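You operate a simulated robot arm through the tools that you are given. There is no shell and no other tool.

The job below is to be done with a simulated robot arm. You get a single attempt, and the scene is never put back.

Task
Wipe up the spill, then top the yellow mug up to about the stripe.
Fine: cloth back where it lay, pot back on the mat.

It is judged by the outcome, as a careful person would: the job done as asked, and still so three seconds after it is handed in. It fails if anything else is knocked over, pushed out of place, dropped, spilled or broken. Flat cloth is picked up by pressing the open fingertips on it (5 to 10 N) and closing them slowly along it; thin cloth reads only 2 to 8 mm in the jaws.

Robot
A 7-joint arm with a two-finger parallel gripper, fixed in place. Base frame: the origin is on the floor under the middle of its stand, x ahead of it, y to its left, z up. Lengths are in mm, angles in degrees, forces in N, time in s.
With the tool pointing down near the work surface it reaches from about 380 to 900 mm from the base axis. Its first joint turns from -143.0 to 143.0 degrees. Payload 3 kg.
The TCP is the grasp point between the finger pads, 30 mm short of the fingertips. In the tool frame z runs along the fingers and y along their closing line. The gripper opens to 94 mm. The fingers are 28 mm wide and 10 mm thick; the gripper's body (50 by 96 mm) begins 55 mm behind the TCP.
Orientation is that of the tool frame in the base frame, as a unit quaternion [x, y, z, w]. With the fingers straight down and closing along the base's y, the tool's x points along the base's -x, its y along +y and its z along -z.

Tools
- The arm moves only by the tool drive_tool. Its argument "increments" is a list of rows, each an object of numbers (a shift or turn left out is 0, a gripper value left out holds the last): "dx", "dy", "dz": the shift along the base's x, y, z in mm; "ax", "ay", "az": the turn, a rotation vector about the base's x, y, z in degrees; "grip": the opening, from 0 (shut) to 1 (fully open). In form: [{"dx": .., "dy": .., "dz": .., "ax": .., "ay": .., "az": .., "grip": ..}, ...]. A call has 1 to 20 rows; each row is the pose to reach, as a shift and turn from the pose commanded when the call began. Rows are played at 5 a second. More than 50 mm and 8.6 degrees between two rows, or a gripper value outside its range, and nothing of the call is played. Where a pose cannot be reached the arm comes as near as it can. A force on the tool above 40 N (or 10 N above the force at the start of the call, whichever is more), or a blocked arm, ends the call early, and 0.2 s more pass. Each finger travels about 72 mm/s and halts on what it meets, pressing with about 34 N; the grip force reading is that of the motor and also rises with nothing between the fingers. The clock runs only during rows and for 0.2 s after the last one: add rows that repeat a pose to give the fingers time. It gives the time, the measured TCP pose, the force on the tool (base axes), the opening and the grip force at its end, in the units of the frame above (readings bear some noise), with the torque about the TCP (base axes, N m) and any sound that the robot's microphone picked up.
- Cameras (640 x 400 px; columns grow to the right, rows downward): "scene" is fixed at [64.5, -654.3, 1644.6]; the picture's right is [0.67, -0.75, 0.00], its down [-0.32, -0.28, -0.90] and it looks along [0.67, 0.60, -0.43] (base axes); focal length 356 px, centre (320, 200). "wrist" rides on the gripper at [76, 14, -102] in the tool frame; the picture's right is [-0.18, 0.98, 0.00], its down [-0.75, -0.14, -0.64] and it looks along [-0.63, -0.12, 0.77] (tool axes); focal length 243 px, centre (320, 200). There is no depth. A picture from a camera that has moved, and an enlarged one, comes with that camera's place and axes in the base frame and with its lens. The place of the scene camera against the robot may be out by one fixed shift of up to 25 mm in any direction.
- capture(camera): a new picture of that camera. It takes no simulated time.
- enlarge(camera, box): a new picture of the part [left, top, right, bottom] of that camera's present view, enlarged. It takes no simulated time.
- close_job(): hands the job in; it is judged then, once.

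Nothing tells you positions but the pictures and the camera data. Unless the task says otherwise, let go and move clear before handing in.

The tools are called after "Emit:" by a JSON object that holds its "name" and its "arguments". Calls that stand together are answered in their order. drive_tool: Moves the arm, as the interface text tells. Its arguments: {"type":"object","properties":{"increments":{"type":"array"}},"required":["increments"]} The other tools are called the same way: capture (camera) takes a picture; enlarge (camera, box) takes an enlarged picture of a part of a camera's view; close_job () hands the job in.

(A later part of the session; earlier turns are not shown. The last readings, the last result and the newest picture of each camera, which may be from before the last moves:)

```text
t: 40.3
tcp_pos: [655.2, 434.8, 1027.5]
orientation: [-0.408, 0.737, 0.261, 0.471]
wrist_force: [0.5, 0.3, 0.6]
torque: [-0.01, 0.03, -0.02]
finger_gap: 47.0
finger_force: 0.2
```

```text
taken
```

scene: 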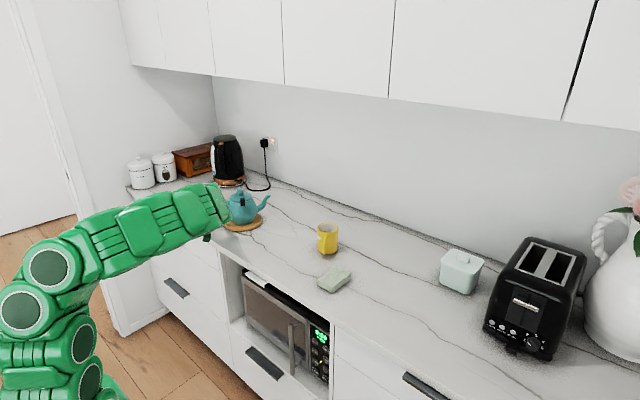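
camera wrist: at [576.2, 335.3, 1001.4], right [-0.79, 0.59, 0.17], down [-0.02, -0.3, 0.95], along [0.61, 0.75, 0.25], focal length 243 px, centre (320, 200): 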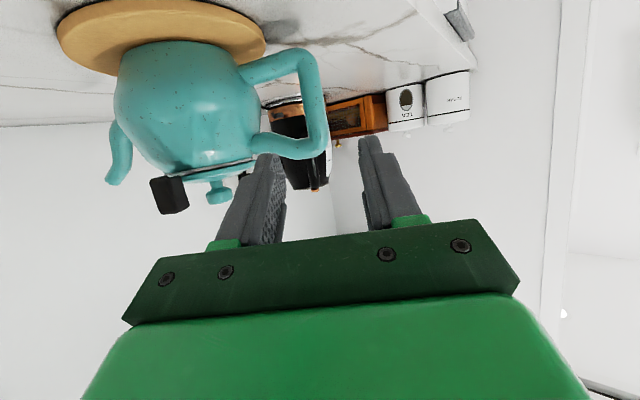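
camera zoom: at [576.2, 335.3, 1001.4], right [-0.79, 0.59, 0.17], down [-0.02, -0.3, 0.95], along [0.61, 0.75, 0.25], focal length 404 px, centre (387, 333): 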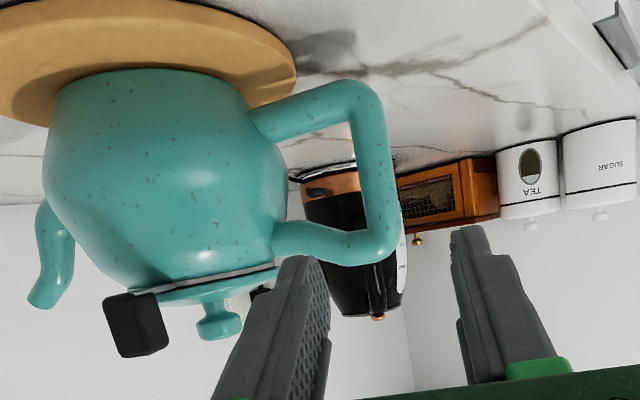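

I can now measure the handle well. The vertical bar is about 20 mm thick, at (717, 525), and the hole spans z 940–998. I'll advance along the tool axis to 45 mm short and re-check.

Emit:
{"name": "drive_tool", "arguments": {"increments": [{"dx": 14, "dy": 18, "dz": -12, "grip": 0.45}, {"dx": 28, "dy": 37, "dz": -25, "grip": 0.45}, {"dx": 40.3, "dy": 55.3, "dz": -36.5, "grip": 0.45}, {"dx": 40.3, "dy": 55.3, "dz": -36.5, "grip": 0.45}]}}

Emit:
{"name": "capture", "arguments": {"camera": "wrist"}}

Emit:
{"name": "enlarge", "arguments": {"camera": "wrist", "box": [200, 60, 440, 240]}}

```text
t: 41.3
tcp_pos: [692.2, 491.2, 991.3]
orientation: [-0.409, 0.736, 0.261, 0.471]
wrist_force: [-0.4, 0.3, 0.5]
torque: [0.03, 0.01, 0.02]
finger_gap: 42.1
finger_force: 0.1
```

```text
taken
camera wrist: at [613.6, 392.1, 966.0], right [-0.79, 0.59, 0.17], down [-0.02, -0.3, 0.95], along [0.61, 0.75, 0.25], focal length 243 px, centre (320, 200)
```

wrist: 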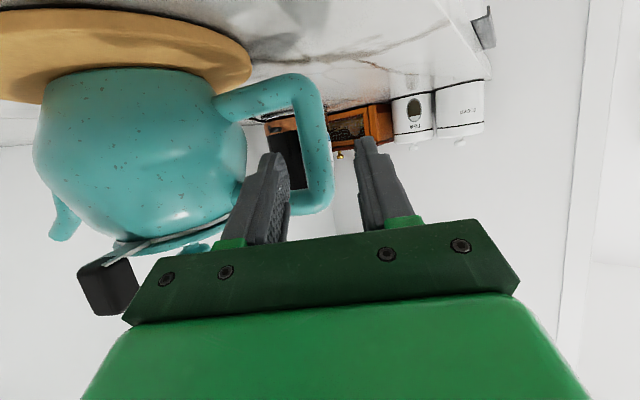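

```text
2.22 times, centred on (320, 150) of wrist
camera zoom: at [613.6, 392.1, 966.0], right [-0.79, 0.59, 0.17], down [-0.02, -0.3, 0.95], along [0.61, 0.75, 0.25], focal length 539 px, centre (320, 311)
```

zoom: 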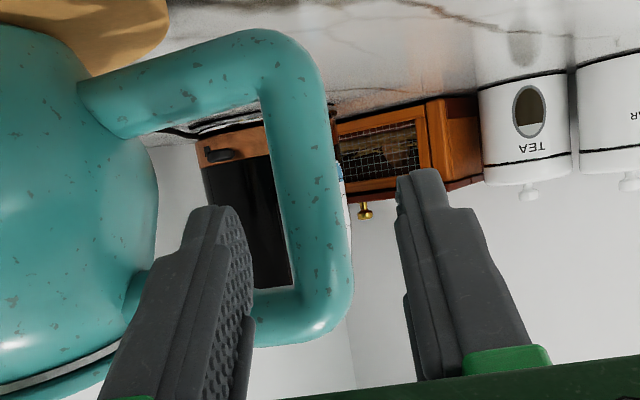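

The inner finger lines up with the handle's hole and the outer finger passes outside the bar. I'll advance halfway and look again.

Emit:
{"name": "drive_tool", "arguments": {"increments": [{"dx": 6, "dy": 8, "dz": -5}, {"dx": 12, "dy": 16, "dz": -9.5}, {"dx": 16, "dy": 22, "dz": -12.5}, {"dx": 16, "dy": 22, "dz": -12.5}]}}

Emit:
{"name": "enlarge", "arguments": {"camera": "wrist", "box": [180, 60, 420, 240]}}

Emit:
{"name": "enlarge", "arguments": {"camera": "scene", "box": [190, 170, 280, 240]}}

```text
t: 42.3
tcp_pos: [707.9, 512.3, 977.8]
orientation: [-0.408, 0.737, 0.261, 0.472]
wrist_force: [0.1, -0.5, -0.2]
torque: [0.04, -0.02, -0.02]
finger_gap: 42.5
finger_force: 0.0
```

```text
2.22 times, centred on (300, 150) of wrist
camera zoom: at [630.0, 413.8, 951.9], right [-0.79, 0.59, 0.17], down [-0.02, -0.3, 0.95], along [0.61, 0.75, 0.25], focal length 539 px, centre (364, 311)
```

zoom: 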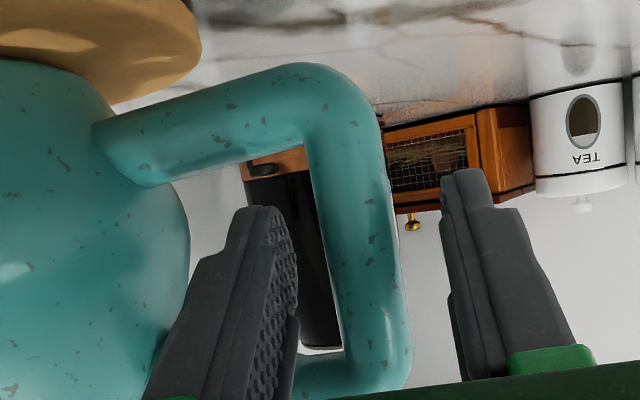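

```text
5.71 times, centred on (235, 205) of scene
camera zoom: at [64.5, -654.3, 1644.6], right [0.67, -0.75, 0.0], down [-0.32, -0.28, -0.9], along [0.67, 0.6, -0.43], focal length 2033 px, centre (806, 171)
```

zoom: 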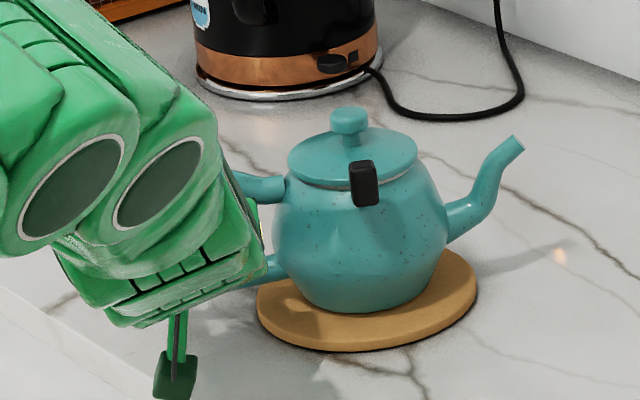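

The bar sits centred between the fingers. I'll advance the last 15 mm.

Emit:
{"name": "drive_tool", "arguments": {"increments": [{"dx": 4.6, "dy": 6.2, "dz": -2.5}, {"dx": 9, "dy": 12.2, "dz": -5.3}, {"dx": 9, "dy": 12.2, "dz": -5.3}]}}

Emit:
{"name": "enlarge", "arguments": {"camera": "wrist", "box": [180, 60, 420, 240]}}

```text
t: 43.1
tcp_pos: [719.8, 524.3, 972.9]
orientation: [-0.409, 0.737, 0.261, 0.471]
wrist_force: [-0.7, -0.3, 0.0]
torque: [0.01, -0.01, 0.01]
finger_gap: 42.4
finger_force: 0.1
```

```text
2.22 times, centred on (300, 150) of wrist
camera zoom: at [640.8, 425.1, 946.4], right [-0.79, 0.59, 0.17], down [-0.02, -0.3, 0.95], along [0.61, 0.75, 0.25], focal length 539 px, centre (364, 311)
```

zoom: 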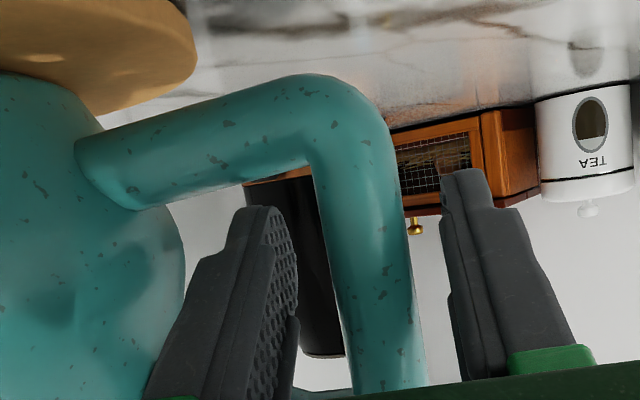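

The bar is at the grasp point. I'll close slowly.

Emit:
{"name": "drive_tool", "arguments": {"increments": [{"grip": 0.4}, {"grip": 0.35}, {"grip": 0.31}, {"grip": 0.28}, {"grip": 0.25}, {"grip": 0.22}, {"grip": 0.19}, {"grip": 0.16}, {"grip": 0.12}, {"grip": 0.12}]}}

Emit:
{"name": "enlarge", "arguments": {"camera": "wrist", "box": [180, 60, 420, 240]}}

Emit:
{"name": "enlarge", "arguments": {"camera": "scene", "box": [190, 170, 280, 240]}}

```text
t: 45.3
tcp_pos: [719.5, 523.3, 972.0]
orientation: [-0.409, 0.736, 0.262, 0.471]
wrist_force: [-1.1, 0.2, 0.3]
torque: [0.02, -0.05, 0.02]
finger_gap: 23.9
finger_force: 34.5
```

```text
2.22 times, centred on (300, 150) of wrist
camera zoom: at [640.8, 425.0, 946.4], right [-0.79, 0.59, 0.17], down [-0.02, -0.3, 0.95], along [0.61, 0.75, 0.25], focal length 539 px, centre (364, 311)
```

zoom: 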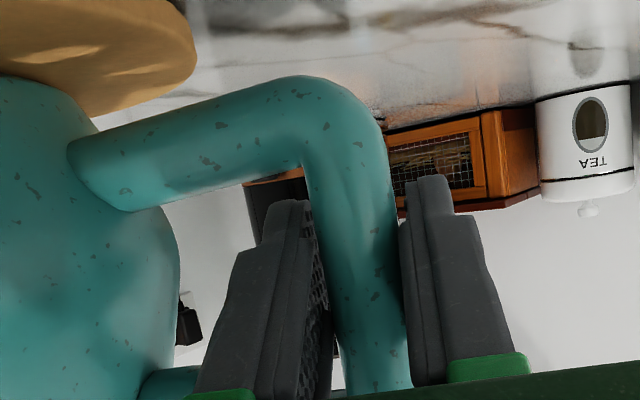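

```text
5.71 times, centred on (235, 205) of scene
camera zoom: at [64.5, -654.3, 1644.6], right [0.67, -0.75, 0.0], down [-0.32, -0.28, -0.9], along [0.67, 0.6, -0.43], focal length 2033 px, centre (806, 171)
```

zoom: 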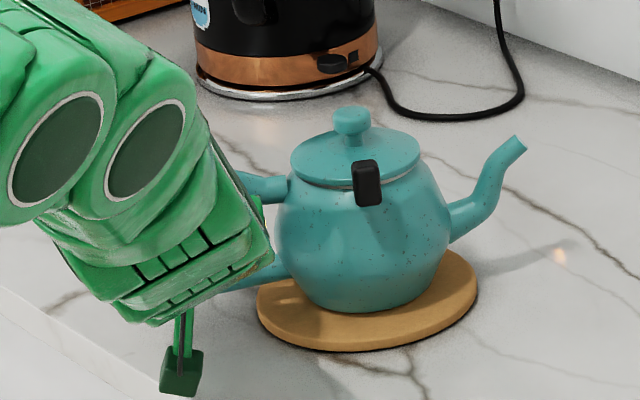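

Gripped at 24 mm with good force. I'll lift a few millimetres and check the load and whether the pot stays level.

Emit:
{"name": "drive_tool", "arguments": {"increments": [{"dz": 1}, {"dz": 2}, {"dz": 3}, {"dz": 4}, {"dz": 4}]}}

Emit:
{"name": "enlarge", "arguments": {"camera": "wrist", "box": [180, 60, 420, 240]}}

Emit:
{"name": "enlarge", "arguments": {"camera": "scene", "box": [190, 170, 280, 240]}}

```text
t: 46.5
tcp_pos: [718.9, 523.8, 977.7]
orientation: [-0.41, 0.736, 0.262, 0.47]
wrist_force: [0.3, 0.0, -1.0]
torque: [-0.01, 0.04, -0.02]
finger_gap: 23.6
finger_force: 34.4
```

```text
2.22 times, centred on (300, 150) of wrist
camera zoom: at [640.5, 425.6, 950.9], right [-0.79, 0.59, 0.17], down [-0.02, -0.3, 0.95], along [0.61, 0.75, 0.25], focal length 539 px, centre (364, 311)
```

zoom: 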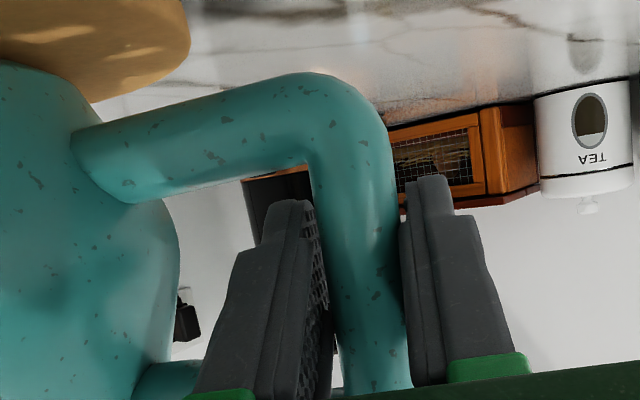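

```text
5.71 times, centred on (235, 205) of scene
camera zoom: at [64.5, -654.3, 1644.6], right [0.67, -0.75, 0.0], down [-0.32, -0.28, -0.9], along [0.67, 0.6, -0.43], focal length 2033 px, centre (806, 171)
```

zoom: 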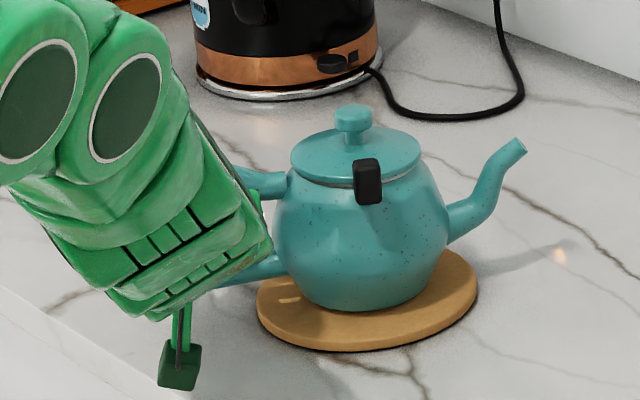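

The handle end rose about 4 mm and the pot tilted slightly (about 2°), so its front may still be resting on the mat. I'll lift a bit more and watch.

Emit:
{"name": "drive_tool", "arguments": {"increments": [{"dz": 2}, {"dz": 4}, {"dz": 6}, {"dz": 6}]}}

Emit:
{"name": "enlarge", "arguments": {"camera": "scene", "box": [190, 170, 280, 240]}}

Emit:
{"name": "enlarge", "arguments": {"camera": "wrist", "box": [180, 60, 420, 240]}}

```text
t: 47.5
tcp_pos: [718.9, 524.2, 982.5]
orientation: [-0.409, 0.737, 0.261, 0.471]
wrist_force: [1.1, 0.5, -4.3]
torque: [0.06, 0.16, -0.06]
finger_gap: 24.0
finger_force: 33.6
```

```text
5.71 times, centred on (235, 205) of scene
camera zoom: at [64.5, -654.3, 1644.6], right [0.67, -0.75, 0.0], down [-0.32, -0.28, -0.9], along [0.67, 0.6, -0.43], focal length 2033 px, centre (806, 171)
```

zoom: 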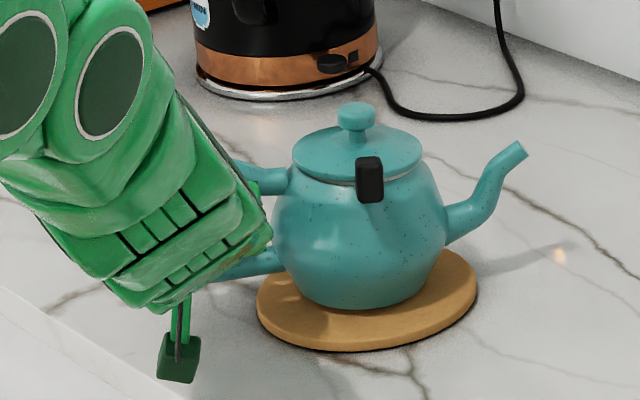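

```text
2.22 times, centred on (300, 150) of wrist
camera zoom: at [640.9, 425.7, 956.5], right [-0.79, 0.59, 0.17], down [-0.02, -0.3, 0.95], along [0.61, 0.75, 0.25], focal length 539 px, centre (364, 311)
```

zoom: 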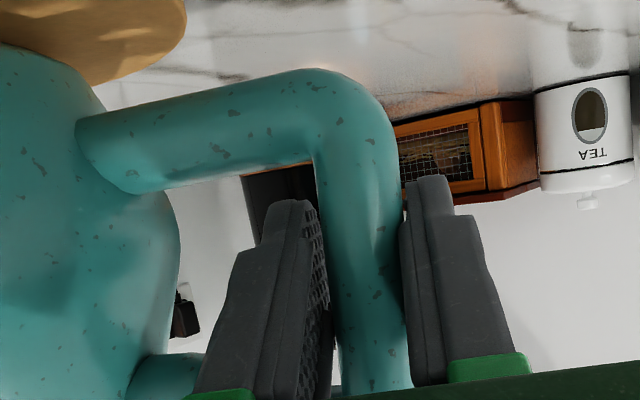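

The bar is pivoting between the pads; the spout has dropped about 5°. This grip won't carry the pot's moment, so I'll set it straight back down on the mat and regrasp differently.

Emit:
{"name": "drive_tool", "arguments": {"increments": [{"dz": -3}, {"dz": -6}, {"dz": -9}, {"dz": -10}, {"dz": -10}]}}

Emit:
{"name": "enlarge", "arguments": {"camera": "scene", "box": [190, 170, 280, 240]}}

```text
t: 48.7
tcp_pos: [719.2, 524.1, 971.6]
orientation: [-0.408, 0.737, 0.261, 0.471]
wrist_force: [-2.0, -0.1, 0.7]
torque: [-0.1, -0.03, -0.05]
finger_gap: 24.1
finger_force: 34.4
```

```text
5.71 times, centred on (235, 205) of scene
camera zoom: at [64.5, -654.3, 1644.6], right [0.67, -0.75, 0.0], down [-0.32, -0.28, -0.9], along [0.67, 0.6, -0.43], focal length 2033 px, centre (806, 171)
```

zoom: 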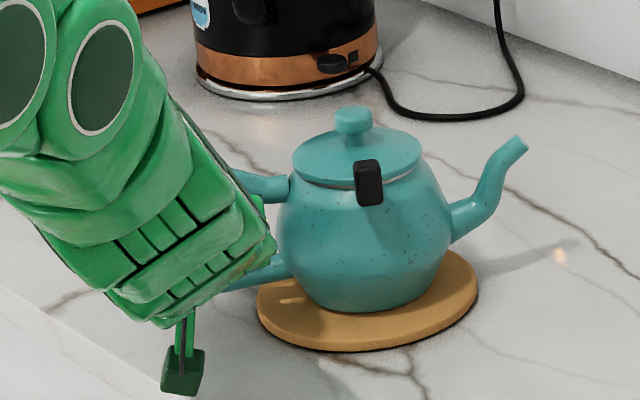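

The pot is level on the mat again. I'll open and back straight out along the tool axis.

Emit:
{"name": "drive_tool", "arguments": {"increments": [{"grip": 0.3}, {"grip": 0.38}, {"grip": 0.45}, {"grip": 0.45}, {"dx": -9.6, "dy": -15.4, "dz": 8.5}, {"dx": -24, "dy": -38.4, "dz": 21}, {"dx": -43, "dy": -69, "dz": 38}, {"dx": -62, "dy": -100, "dz": 55}, {"dx": -80, "dy": -125, "dz": 80}, {"dx": -100, "dy": -135, "dz": 110}, {"dx": -110, "dy": -140, "dz": 130}, {"dx": -110, "dy": -140, "dz": 130}]}}

Emit:
{"name": "capture", "arguments": {"camera": "wrist"}}

Emit:
{"name": "enlarge", "arguments": {"camera": "scene", "box": [190, 170, 280, 240]}}

```text
t: 51.3
tcp_pos: [611.8, 384.9, 1101.7]
orientation: [-0.409, 0.737, 0.261, 0.471]
wrist_force: [0.1, -0.8, 0.8]
torque: [-0.02, -0.01, -0.02]
finger_gap: 42.4
finger_force: 0.0
```

```text
taken
camera wrist: at [533.1, 286.4, 1075.7], right [-0.79, 0.59, 0.17], down [-0.02, -0.3, 0.95], along [0.61, 0.75, 0.25], focal length 243 px, centre (320, 200)
```

wrist: 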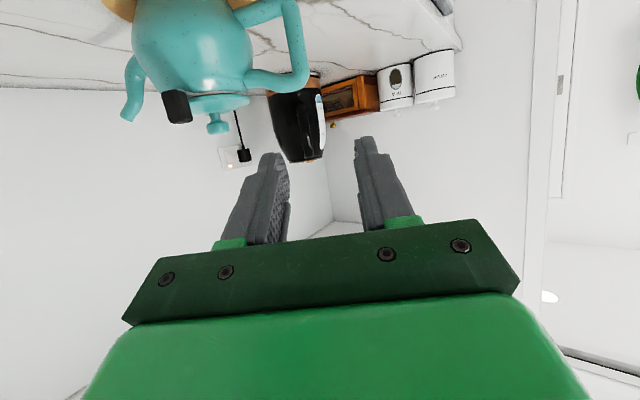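

```text
5.71 times, centred on (235, 205) of scene
camera zoom: at [64.5, -654.3, 1644.6], right [0.67, -0.75, 0.0], down [-0.32, -0.28, -0.9], along [0.67, 0.6, -0.43], focal length 2033 px, centre (806, 171)
```

zoom: 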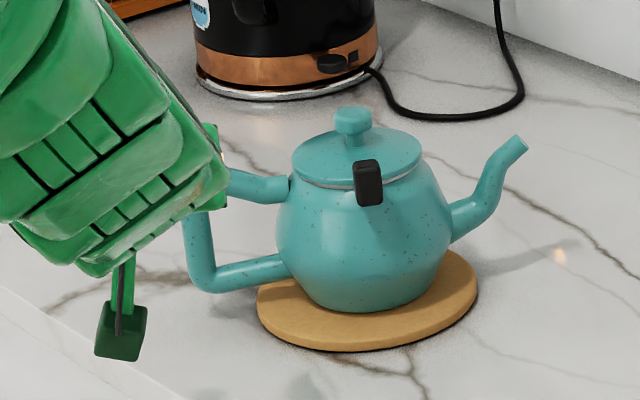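

Next I'll swing the tool by -90° in yaw so it points along the pot's own axis from behind the handle, with the fingers closing across the handle.

Emit:
{"name": "drive_tool", "arguments": {"increments": [{"dx": 2, "dy": 13, "dz": -2, "az": -8.2}, {"dx": 3, "dy": 26, "dz": -4, "az": -16.4}, {"dx": 5, "dy": 39, "dz": -6, "az": -24.5}, {"dx": 6, "dy": 52, "dz": -8, "az": -32.7}, {"dx": 8, "dy": 65, "dz": -10, "az": -40.9}, {"dx": 9, "dy": 78, "dz": -12, "az": -49.1}, {"dx": 11, "dy": 91, "dz": -14, "az": -57.3}, {"dx": 12, "dy": 104, "dz": -16, "az": -65.5}, {"dx": 14, "dy": 117, "dz": -18, "az": -73.6}, {"dx": 16, "dy": 130, "dz": -20, "az": -81.8}, {"dx": 18, "dy": 145, "dz": -22, "az": -90}, {"dx": 18, "dy": 145, "dz": -22, "az": -90}]}}

Emit:
{"name": "capture", "arguments": {"camera": "wrist"}}

Emit:
{"name": "capture", "arguments": {"camera": "scene"}}

```text
t: 53.9
tcp_pos: [625.6, 530.5, 1082.4]
orientation: [0.233, 0.81, -0.149, 0.518]
wrist_force: [-0.4, 0.1, 0.5]
torque: [0.0, 0.01, 0.0]
finger_gap: 42.1
finger_force: 0.1
```

```text
taken
camera wrist: at [527.7, 607.6, 1055.0], right [0.59, 0.79, 0.17], down [-0.3, 0.02, 0.95], along [0.75, -0.61, 0.25], focal length 243 px, centre (320, 200)
```

wrist: 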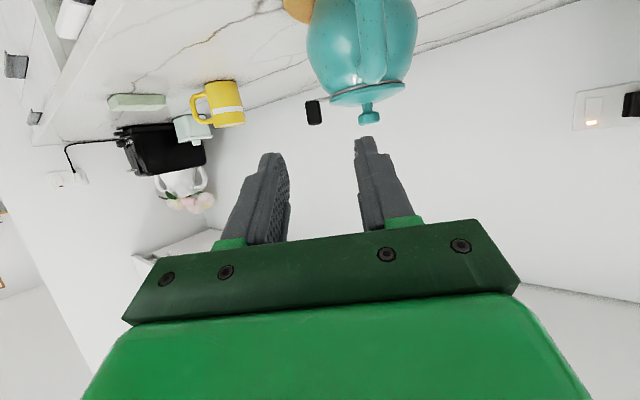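

```text
taken
```

scene: 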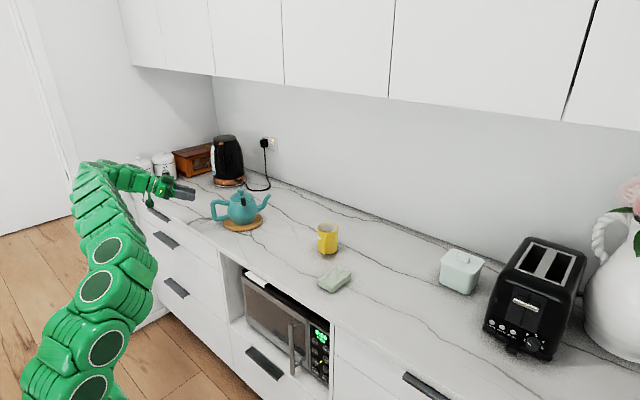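

The pose is reachable and I'm looking along the handle. I'll enlarge the pot and the mug.

Emit:
{"name": "enlarge", "arguments": {"camera": "wrist", "box": [270, 0, 450, 130]}}

Emit:
{"name": "enlarge", "arguments": {"camera": "wrist", "box": [160, 60, 280, 150]}}

Emit:
{"name": "enlarge", "arguments": {"camera": "scene", "box": [60, 140, 280, 290]}}

```text
3.08 times, centred on (360, 65) of wrist
camera zoom: at [527.7, 607.6, 1055.0], right [0.59, 0.79, 0.17], down [-0.3, 0.02, 0.95], along [0.75, -0.61, 0.25], focal length 746 px, centre (197, 615)
```

zoom: 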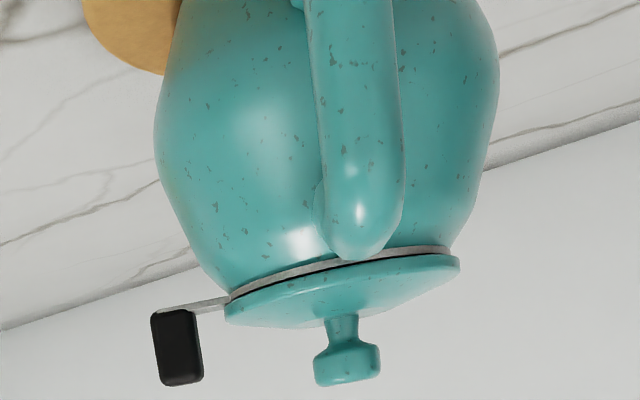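

```text
4.44 times, centred on (220, 105) of wrist
camera zoom: at [527.7, 607.6, 1055.0], right [0.59, 0.79, 0.17], down [-0.3, 0.02, 0.95], along [0.75, -0.61, 0.25], focal length 1078 px, centre (764, 622)
```

zoom: 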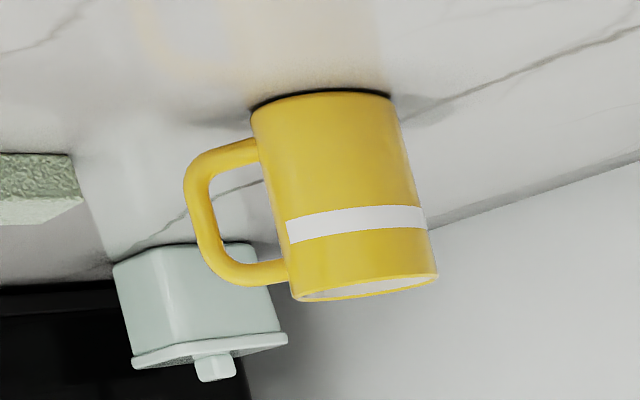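

```text
2.67 times, centred on (170, 215) of scene
camera zoom: at [64.5, -654.3, 1644.6], right [0.67, -0.75, 0.0], down [-0.32, -0.28, -0.9], along [0.67, 0.6, -0.43], focal length 949 px, centre (720, 160)
```

zoom: 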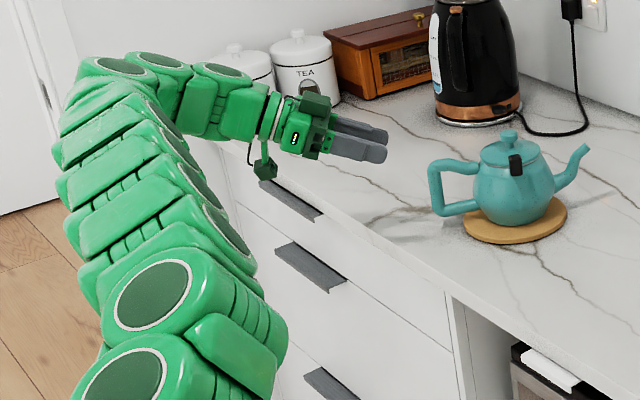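

The handle tube is about 23 mm thick and its plane lies near my current line of sight. I'll level the tool to 15° down, parallel to the handle's upper bar, and move to a stand-off behind it.

Emit:
{"name": "drive_tool", "arguments": {"increments": [{"dx": 13, "dy": 10, "dz": -15, "ax": -1.8, "ay": -2.8}, {"dx": 26, "dy": 20, "dz": -35, "ax": -3.6, "ay": -5.7}, {"dx": 39, "dy": 29.3, "dz": -54.8, "ax": -5.3, "ay": -8.48}, {"dx": 39, "dy": 29.3, "dz": -54.8, "ax": -5.3, "ay": -8.48}]}}

Emit:
{"name": "capture", "arguments": {"camera": "wrist"}}

Emit:
{"name": "enlarge", "arguments": {"camera": "wrist", "box": [200, 40, 440, 220]}}

Emit:
{"name": "enlarge", "arguments": {"camera": "scene", "box": [150, 160, 290, 250]}}

```text
t: 54.9
tcp_pos: [664.9, 558.3, 1027.2]
orientation: [0.219, 0.761, -0.169, 0.587]
wrist_force: [0.2, 0.1, -0.5]
torque: [-0.01, 0.04, 0.05]
finger_gap: 42.4
finger_force: 0.0
```

```text
taken
camera wrist: at [571.1, 632.4, 979.7], right [0.56, 0.81, 0.18], down [-0.44, 0.11, 0.89], along [0.7, -0.58, 0.41], focal length 243 px, centre (320, 200)
```

wrist: 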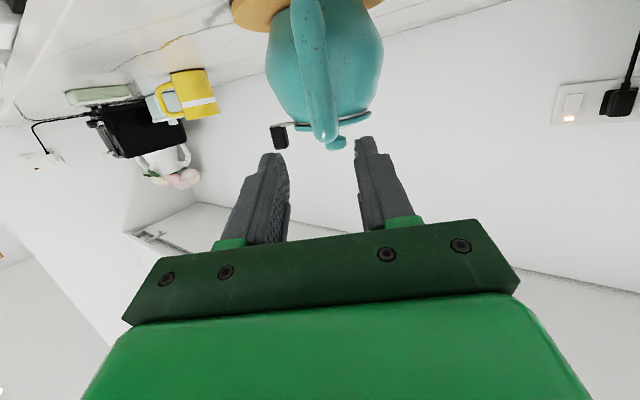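

```text
2.22 times, centred on (320, 130) of wrist
camera zoom: at [571.1, 632.4, 979.7], right [0.56, 0.81, 0.18], down [-0.44, 0.11, 0.89], along [0.7, -0.58, 0.41], focal length 539 px, centre (320, 356)
```

zoom: 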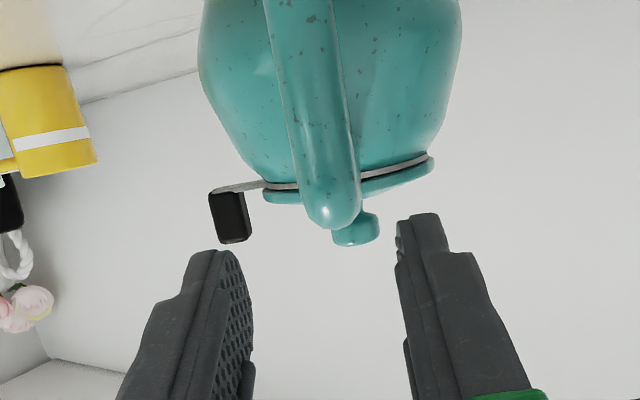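

```text
4.44 times, centred on (220, 205) of scene
camera zoom: at [64.5, -654.3, 1644.6], right [0.67, -0.75, 0.0], down [-0.32, -0.28, -0.9], along [0.67, 0.6, -0.43], focal length 1581 px, centre (764, 178)
```

zoom: 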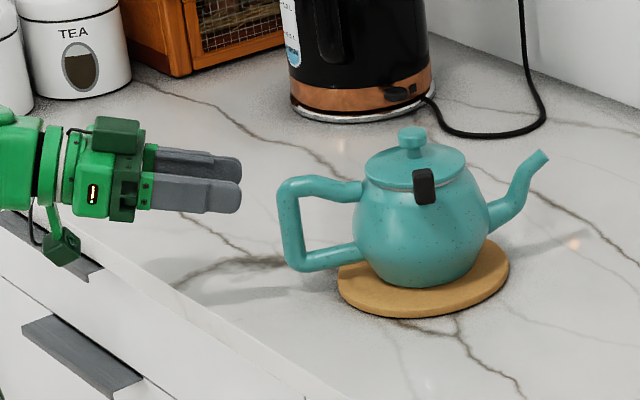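

The hand is lined up behind the handle; the handle plane is about 4 mm to the side. I'll shift over and advance halfway, then check.

Emit:
{"name": "drive_tool", "arguments": {"increments": [{"dx": 2, "dy": 3.1, "dz": 0}, {"dx": 15, "dy": -5, "dz": -4}, {"dx": 28, "dy": -13, "dz": -7.5}, {"dx": 40.2, "dy": -20.8, "dz": -11.3}, {"dx": 40.2, "dy": -20.8, "dz": -11.3}]}}

Emit:
{"name": "enlarge", "arguments": {"camera": "wrist", "box": [200, 40, 440, 220]}}

Emit:
{"name": "enlarge", "arguments": {"camera": "scene", "box": [170, 170, 280, 240]}}

```text
t: 56.1
tcp_pos: [707.1, 537.4, 1018.2]
orientation: [0.218, 0.762, -0.168, 0.587]
wrist_force: [-0.1, 0.1, 1.1]
torque: [0.01, 0.0, 0.01]
finger_gap: 42.3
finger_force: 0.0
```

```text
2.22 times, centred on (320, 130) of wrist
camera zoom: at [612.7, 611.3, 968.7], right [0.56, 0.81, 0.18], down [-0.44, 0.11, 0.89], along [0.7, -0.58, 0.41], focal length 539 px, centre (320, 356)
```

zoom: 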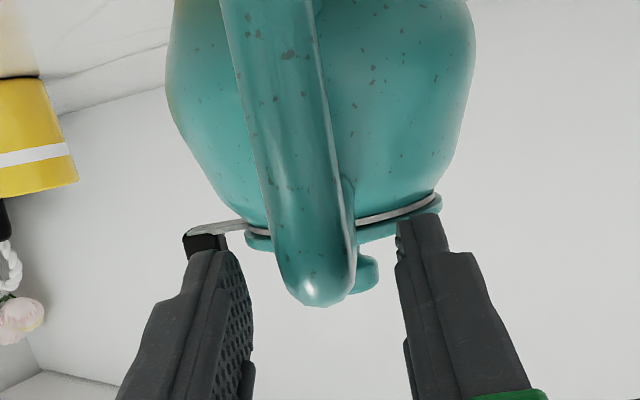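

```text
5.71 times, centred on (225, 205) of scene
camera zoom: at [64.5, -654.3, 1644.6], right [0.67, -0.75, 0.0], down [-0.32, -0.28, -0.9], along [0.67, 0.6, -0.43], focal length 2033 px, centre (863, 171)
```

zoom: 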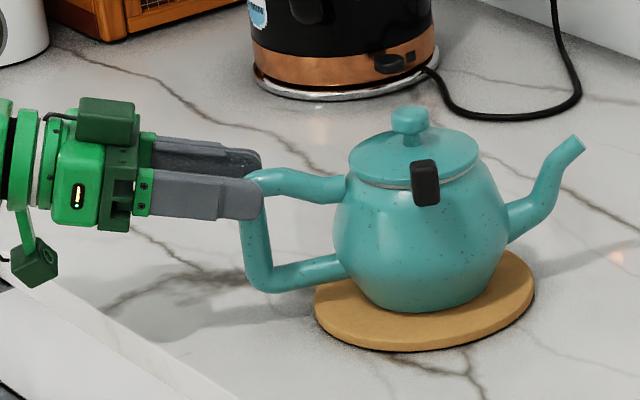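

The fingers straddle the handle evenly. I'll advance the remaining 43 mm slowly.

Emit:
{"name": "drive_tool", "arguments": {"increments": [{"dx": 9, "dy": -6, "dz": -3.2}, {"dx": 18, "dy": -12, "dz": -6.3}, {"dx": 27, "dy": -18, "dz": -9.5}, {"dx": 36, "dy": -23.7, "dz": -12.5}, {"dx": 36, "dy": -23.7, "dz": -12.5}]}}

Emit:
{"name": "enlarge", "arguments": {"camera": "wrist", "box": [200, 40, 440, 220]}}

Emit:
{"name": "enlarge", "arguments": {"camera": "scene", "box": [190, 170, 280, 240]}}

```text
t: 57.3
tcp_pos: [742.0, 516.4, 1004.2]
orientation: [0.219, 0.762, -0.168, 0.586]
wrist_force: [0.1, -0.6, -0.8]
torque: [-0.02, -0.03, 0.02]
finger_gap: 42.4
finger_force: 0.2
```

```text
2.22 times, centred on (320, 130) of wrist
camera zoom: at [648.7, 589.5, 955.8], right [0.56, 0.81, 0.18], down [-0.44, 0.11, 0.89], along [0.7, -0.58, 0.41], focal length 539 px, centre (320, 356)
```

zoom: 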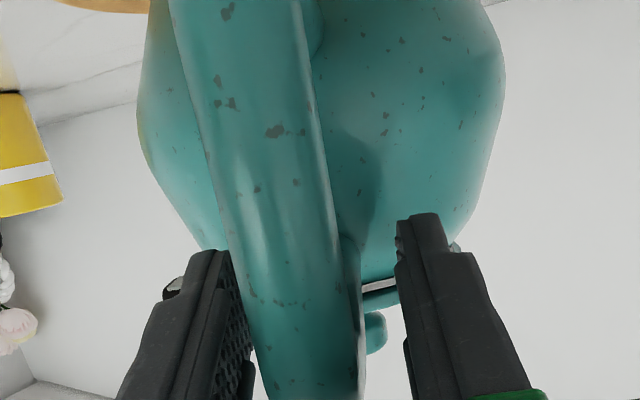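

```text
5.71 times, centred on (235, 205) of scene
camera zoom: at [64.5, -654.3, 1644.6], right [0.67, -0.75, 0.0], down [-0.32, -0.28, -0.9], along [0.67, 0.6, -0.43], focal length 2033 px, centre (806, 171)
```

zoom: 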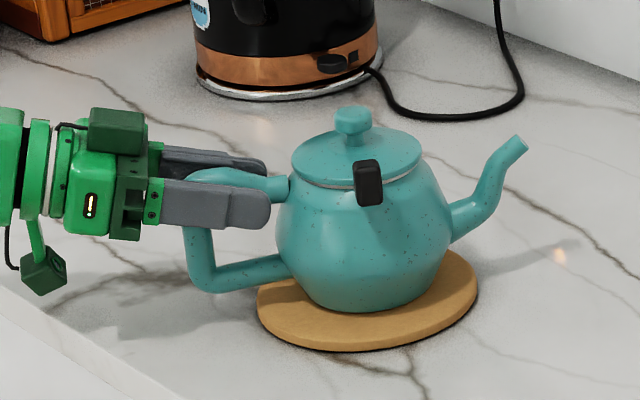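

The near finger sits about 4 mm low relative to the upper bar, so I'll raise slightly and then close slowly on the bar.

Emit:
{"name": "drive_tool", "arguments": {"increments": [{"dz": 2, "dx": -0.8, "dy": -1.2}, {"dz": 4, "dx": -0.8, "dy": -1.2}, {"dz": 4, "dx": -0.8, "dy": -1.2, "grip": 0.4}, {"dz": 4, "dx": -0.8, "dy": -1.2, "grip": 0.35}, {"dz": 4, "dx": -0.8, "dy": -1.2, "grip": 0.31}, {"dz": 4, "dx": -0.8, "dy": -1.2, "grip": 0.28}, {"dz": 4, "dx": -0.8, "dy": -1.2, "grip": 0.25}, {"dz": 4, "dx": -0.8, "dy": -1.2, "grip": 0.22}, {"dz": 4, "dx": -0.8, "dy": -1.2, "grip": 0.19}, {"dz": 4, "dx": -0.8, "dy": -1.2, "grip": 0.15}, {"dz": 4, "dx": -0.8, "dy": -1.2, "grip": 0.12}, {"dz": 4, "dx": -0.8, "dy": -1.2, "grip": 0.12}]}}

Emit:
{"name": "enlarge", "arguments": {"camera": "wrist", "box": [200, 40, 440, 220]}}

Emit:
{"name": "enlarge", "arguments": {"camera": "scene", "box": [190, 170, 280, 240]}}

```text
t: 59.9
tcp_pos: [741.1, 512.9, 1006.8]
orientation: [0.218, 0.762, -0.168, 0.586]
wrist_force: [-0.5, 1.8, 0.0]
torque: [0.04, 0.0, 0.18]
finger_gap: 24.0
finger_force: 34.2
```

```text
2.22 times, centred on (320, 130) of wrist
camera zoom: at [648.1, 587.8, 959.5], right [0.56, 0.81, 0.18], down [-0.44, 0.11, 0.89], along [0.7, -0.58, 0.41], focal length 539 px, centre (320, 356)
```

zoom: 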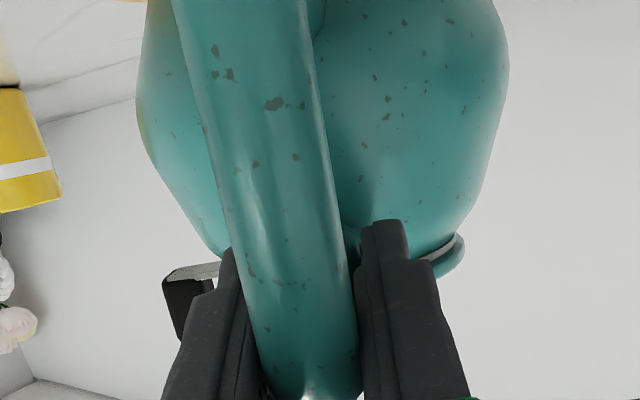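

```text
5.71 times, centred on (235, 205) of scene
camera zoom: at [64.5, -654.3, 1644.6], right [0.67, -0.75, 0.0], down [-0.32, -0.28, -0.9], along [0.67, 0.6, -0.43], focal length 2033 px, centre (806, 171)
```

zoom: 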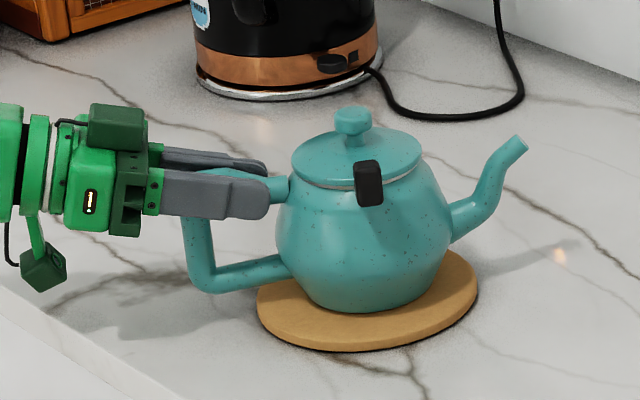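

Gripped firmly along the upper bar. I'll test-lift 4 mm and compare the spout and knob positions.

Emit:
{"name": "drive_tool", "arguments": {"increments": [{"dz": 1}, {"dz": 2}, {"dz": 3}, {"dz": 4}, {"dz": 4}]}}

Emit:
{"name": "enlarge", "arguments": {"camera": "scene", "box": [190, 170, 280, 240]}}

```text
t: 61.1
tcp_pos: [742.6, 512.9, 1010.6]
orientation: [0.218, 0.761, -0.169, 0.587]
wrist_force: [-0.4, 0.2, -8.3]
torque: [0.33, 0.58, 0.04]
finger_gap: 23.8
finger_force: 33.6
```

```text
5.71 times, centred on (235, 205) of scene
camera zoom: at [64.5, -654.3, 1644.6], right [0.67, -0.75, 0.0], down [-0.32, -0.28, -0.9], along [0.67, 0.6, -0.43], focal length 2033 px, centre (806, 171)
```

zoom: 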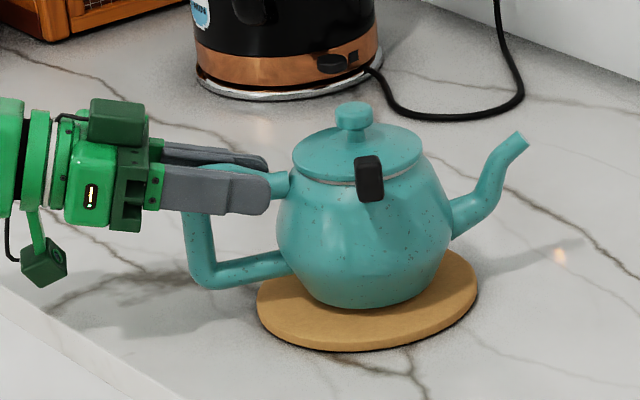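

It holds: the full weight is about 8.3 N, the moment is 0.67 N·m, and the pot rose level. I'll lift further and watch for slip.

Emit:
{"name": "drive_tool", "arguments": {"increments": [{"dz": 5}, {"dz": 10}, {"dz": 15}, {"dz": 20}, {"dz": 20}, {"dz": 20}, {"dz": 20}]}}

Emit:
{"name": "enlarge", "arguments": {"camera": "scene", "box": [190, 170, 280, 240]}}

```text
t: 62.7
tcp_pos: [741.6, 513.7, 1030.4]
orientation: [0.218, 0.762, -0.168, 0.587]
wrist_force: [-0.2, -0.3, -7.9]
torque: [0.34, 0.54, -0.01]
finger_gap: 23.9
finger_force: 34.0
```

```text
5.71 times, centred on (235, 205) of scene
camera zoom: at [64.5, -654.3, 1644.6], right [0.67, -0.75, 0.0], down [-0.32, -0.28, -0.9], along [0.67, 0.6, -0.43], focal length 2033 px, centre (806, 171)
```

zoom: 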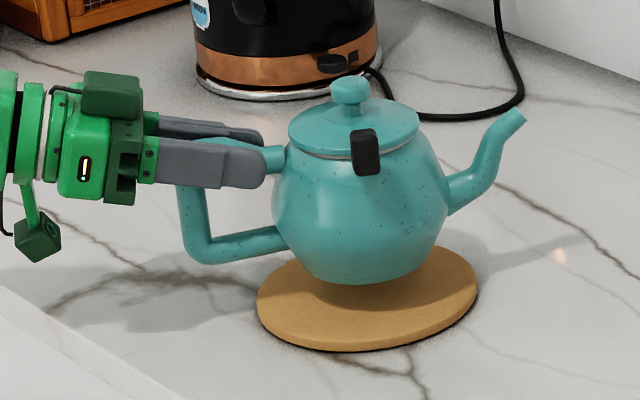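

The pot is off the mat and steady. I'll raise it a little more and carry it level and slowly toward the mug.

Emit:
{"name": "drive_tool", "arguments": {"increments": [{"dz": 8}, {"dz": 20}, {"dz": 32}, {"dz": 40, "dy": -4}, {"dz": 42, "dy": -12}, {"dz": 42, "dy": -24, "dx": -1}, {"dz": 42, "dy": -40, "dx": -3}, {"dz": 42, "dy": -58, "dx": -5}, {"dz": 42, "dy": -76, "dx": -7}, {"dz": 42, "dy": -94, "dx": -9}, {"dz": 42, "dy": -112, "dx": -11}, {"dz": 42, "dy": -130, "dx": -13}, {"dz": 42, "dy": -148, "dx": -15}, {"dz": 42, "dy": -164, "dx": -17}, {"dz": 42, "dy": -176, "dx": -18}, {"dz": 42, "dy": -184, "dx": -19}, {"dz": 42, "dy": -188, "dx": -20}, {"dz": 42, "dy": -188, "dx": -20}]}}

Emit:
{"name": "capture", "arguments": {"camera": "scene"}}

Emit:
{"name": "capture", "arguments": {"camera": "wrist"}}

```text
t: 66.5
tcp_pos: [722.3, 325.0, 1073.1]
orientation: [0.218, 0.762, -0.168, 0.587]
wrist_force: [-0.3, -0.7, -7.8]
torque: [0.31, 0.53, 0.0]
finger_gap: 23.8
finger_force: 34.0
```

```text
taken
```

scene: 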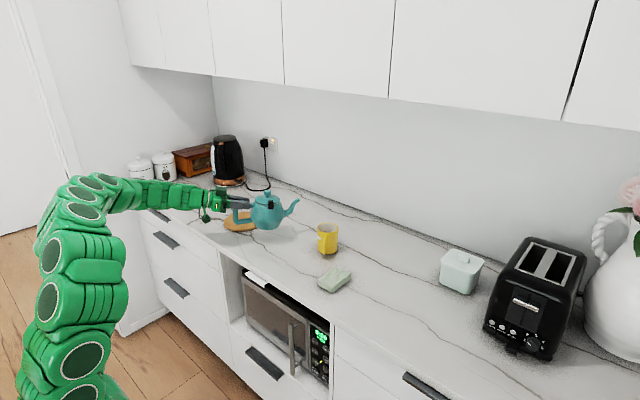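

```text
taken
camera wrist: at [629.1, 399.4, 1026.0], right [0.56, 0.81, 0.18], down [-0.44, 0.11, 0.89], along [0.7, -0.58, 0.41], focal length 243 px, centre (320, 200)
```

wrist: 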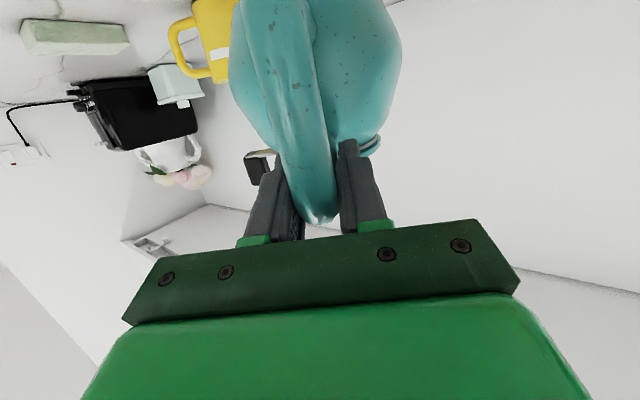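

Steady so far. I'll continue to the pre-pour position beside and above the mug.

Emit:
{"name": "drive_tool", "arguments": {"increments": [{"dy": -6}, {"dy": -16, "dx": -1}, {"dy": -30, "dx": -2}, {"dy": -46, "dx": -4}, {"dy": -62, "dx": -5}, {"dy": -78, "dx": -6}, {"dy": -94, "dx": -8}, {"dy": -110, "dx": -9}, {"dy": -124, "dx": -10}, {"dy": -134, "dx": -11}, {"dy": -140, "dx": -11.6}, {"dy": -141, "dx": -11.6}, {"dy": -141, "dx": -11.6}]}}

Emit:
{"name": "enlarge", "arguments": {"camera": "scene", "box": [230, 180, 380, 280]}}

Emit:
{"name": "capture", "arguments": {"camera": "wrist"}}

```text
t: 69.3
tcp_pos: [710.4, 184.5, 1072.9]
orientation: [0.218, 0.762, -0.168, 0.586]
wrist_force: [-0.1, 0.4, -8.0]
torque: [0.33, 0.54, 0.0]
finger_gap: 23.7
finger_force: 34.0
```

```text
4.00 times, centred on (305, 230) of scene
camera zoom: at [64.5, -654.3, 1644.6], right [0.67, -0.75, 0.0], down [-0.32, -0.28, -0.9], along [0.67, 0.6, -0.43], focal length 1423 px, centre (380, 80)
```

zoom: 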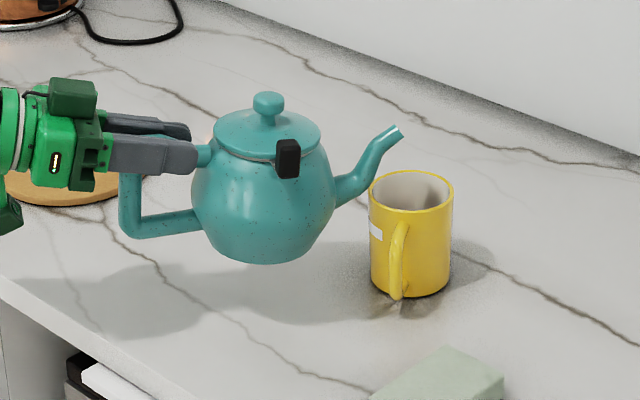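

```text
taken
camera wrist: at [616.7, 259.0, 1024.9], right [0.56, 0.81, 0.18], down [-0.44, 0.11, 0.89], along [0.7, -0.58, 0.41], focal length 243 px, centre (320, 200)
```

wrist: 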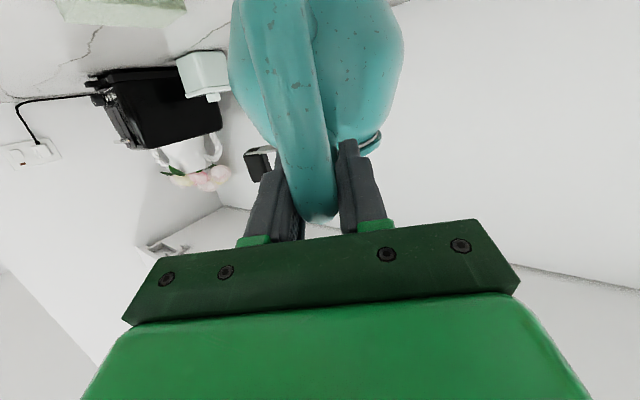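

The pot may have sagged in the grip: the spout looks lower than expected. I'll compare the wrist view with the one taken at the grasp.

Emit:
{"name": "enlarge", "arguments": {"camera": "wrist", "box": [200, 40, 440, 220]}}

Emit:
{"name": "enlarge", "arguments": {"camera": "scene", "box": [240, 190, 345, 255]}}

```text
2.22 times, centred on (320, 130) of wrist
camera zoom: at [616.7, 259.0, 1024.9], right [0.56, 0.81, 0.18], down [-0.44, 0.11, 0.89], along [0.7, -0.58, 0.41], focal length 539 px, centre (320, 356)
```

zoom: 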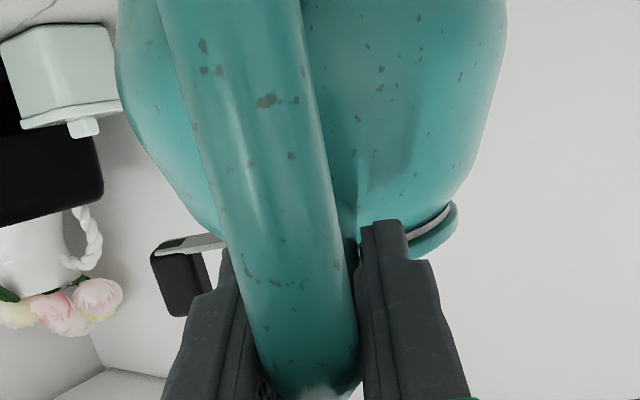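

```text
6.10 times, centred on (292, 222) of scene
camera zoom: at [64.5, -654.3, 1644.6], right [0.67, -0.75, 0.0], down [-0.32, -0.28, -0.9], along [0.67, 0.6, -0.43], focal length 2168 px, centre (488, 63)
```

zoom: 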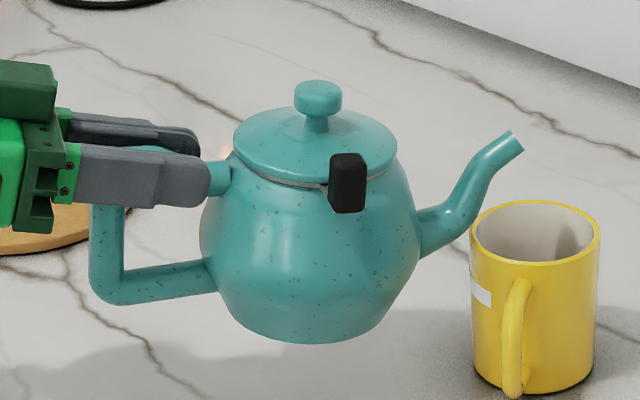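

The pot has crept about 7.5° spout-down in the grip. The spout tip is still at (882, 77, 1055), right over the mug's near half, and nothing has spilled. I'll pour now, rolling about the spout tip and counting the sag as part of the tilt.

Emit:
{"name": "drive_tool", "arguments": {"increments": [{"dx": 3.6, "dy": -2.2, "dz": 5.7, "ax": 1.59, "ay": 2.54}, {"dx": 5.1, "dy": -3.2, "dz": 12.2, "ax": 3.18, "ay": 5.09}, {"dx": 7.1, "dy": -4.5, "dz": 18.6, "ax": 4.77, "ay": 7.63}, {"dx": 9.5, "dy": -5.9, "dz": 24.9, "ax": 6.36, "ay": 10.18}, {"dx": 12.4, "dy": -7.7, "dz": 30.9, "ax": 7.95, "ay": 12.72}]}}

Emit:
{"name": "enlarge", "arguments": {"camera": "scene", "box": [240, 180, 360, 260]}}

```text
t: 70.5
tcp_pos: [722.9, 177.0, 1104.8]
orientation: [0.238, 0.832, -0.138, 0.482]
wrist_force: [0.3, -0.4, -9.0]
torque: [0.26, 0.43, 0.02]
finger_gap: 23.9
finger_force: 34.2
```

```text
5.00 times, centred on (300, 220) of scene
camera zoom: at [64.5, -654.3, 1644.6], right [0.67, -0.75, 0.0], down [-0.32, -0.28, -0.9], along [0.67, 0.6, -0.43], focal length 1779 px, centre (420, 100)
```

zoom: 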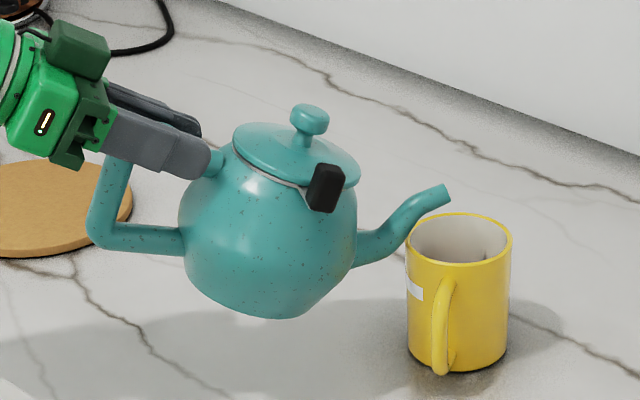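

There's no flow yet at about 22° of tilt, and the tip sits right over the mug. I'll tilt a few degrees more, holding the tip in place.

Emit:
{"name": "drive_tool", "arguments": {"increments": [{"dx": 2.2, "dy": -1.4, "dz": 4.6, "ax": 1.06, "ay": 1.7}, {"dx": 4.5, "dy": -2.8, "dz": 9.2, "ax": 2.12, "ay": 3.39}, {"dx": 4.5, "dy": -2.8, "dz": 9.2, "ax": 2.12, "ay": 3.39}]}}

Emit:
{"name": "enlarge", "arguments": {"camera": "scene", "box": [240, 180, 360, 260]}}

```text
t: 71.3
tcp_pos: [725.3, 173.2, 1113.3]
orientation: [0.242, 0.848, -0.129, 0.453]
wrist_force: [0.5, 0.2, -8.5]
torque: [0.22, 0.4, -0.01]
finger_gap: 24.0
finger_force: 33.5
```

```text
5.00 times, centred on (300, 220) of scene
camera zoom: at [64.5, -654.3, 1644.6], right [0.67, -0.75, 0.0], down [-0.32, -0.28, -0.9], along [0.67, 0.6, -0.43], focal length 1779 px, centre (420, 100)
```

zoom: 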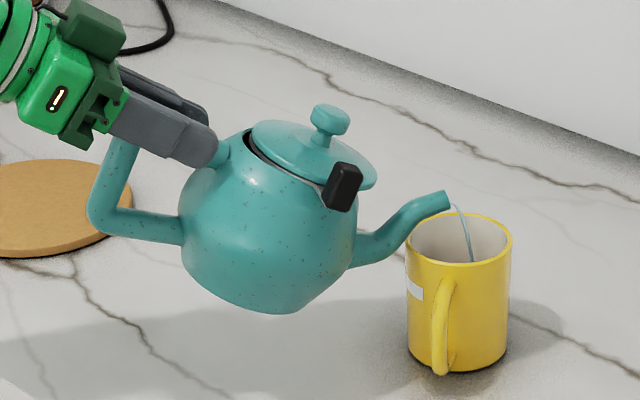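

A thin stream has started into the mug, but the lid seems to have shifted. I'll look closer before any more time passes.

Emit:
{"name": "enlarge", "arguments": {"camera": "scene", "box": [270, 195, 330, 240]}}

Emit:
{"name": "capture", "arguments": {"camera": "wrist"}}

Emit:
{"name": "enlarge", "arguments": {"camera": "wrist", "box": [200, 40, 440, 220]}}

```text
8.89 times, centred on (300, 218) of scene
camera zoom: at [64.5, -654.3, 1644.6], right [0.67, -0.75, 0.0], down [-0.32, -0.28, -0.9], along [0.67, 0.6, -0.43], focal length 3162 px, centre (498, 44)
```

zoom: 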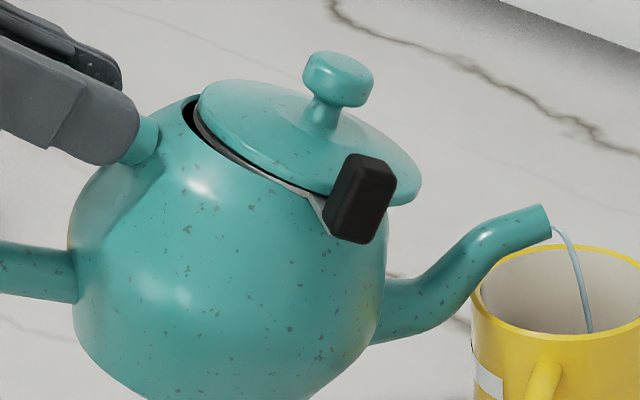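

```text
taken
camera wrist: at [625.9, 252.4, 1107.3], right [0.61, 0.78, 0.15], down [-0.17, -0.06, 0.98], along [0.78, -0.62, 0.1], focal length 243 px, centre (320, 200)
```

wrist: 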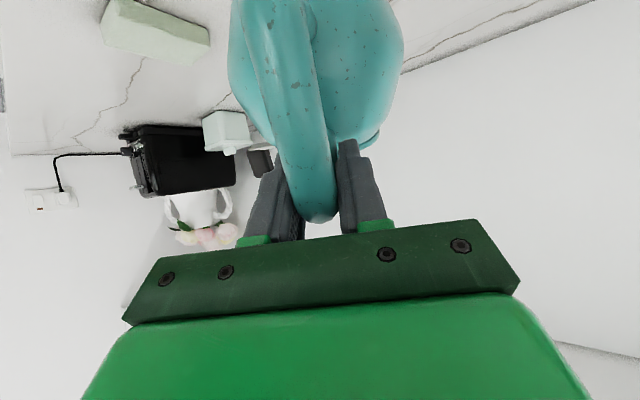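

```text
2.22 times, centred on (320, 130) of wrist
camera zoom: at [625.9, 252.4, 1107.3], right [0.61, 0.78, 0.15], down [-0.17, -0.06, 0.98], along [0.78, -0.62, 0.1], focal length 539 px, centre (320, 356)
```

zoom: 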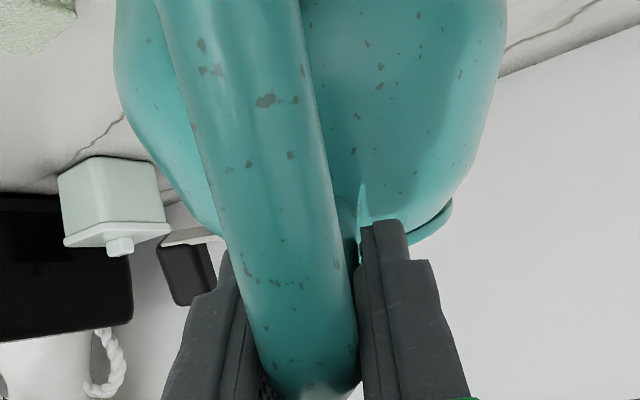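

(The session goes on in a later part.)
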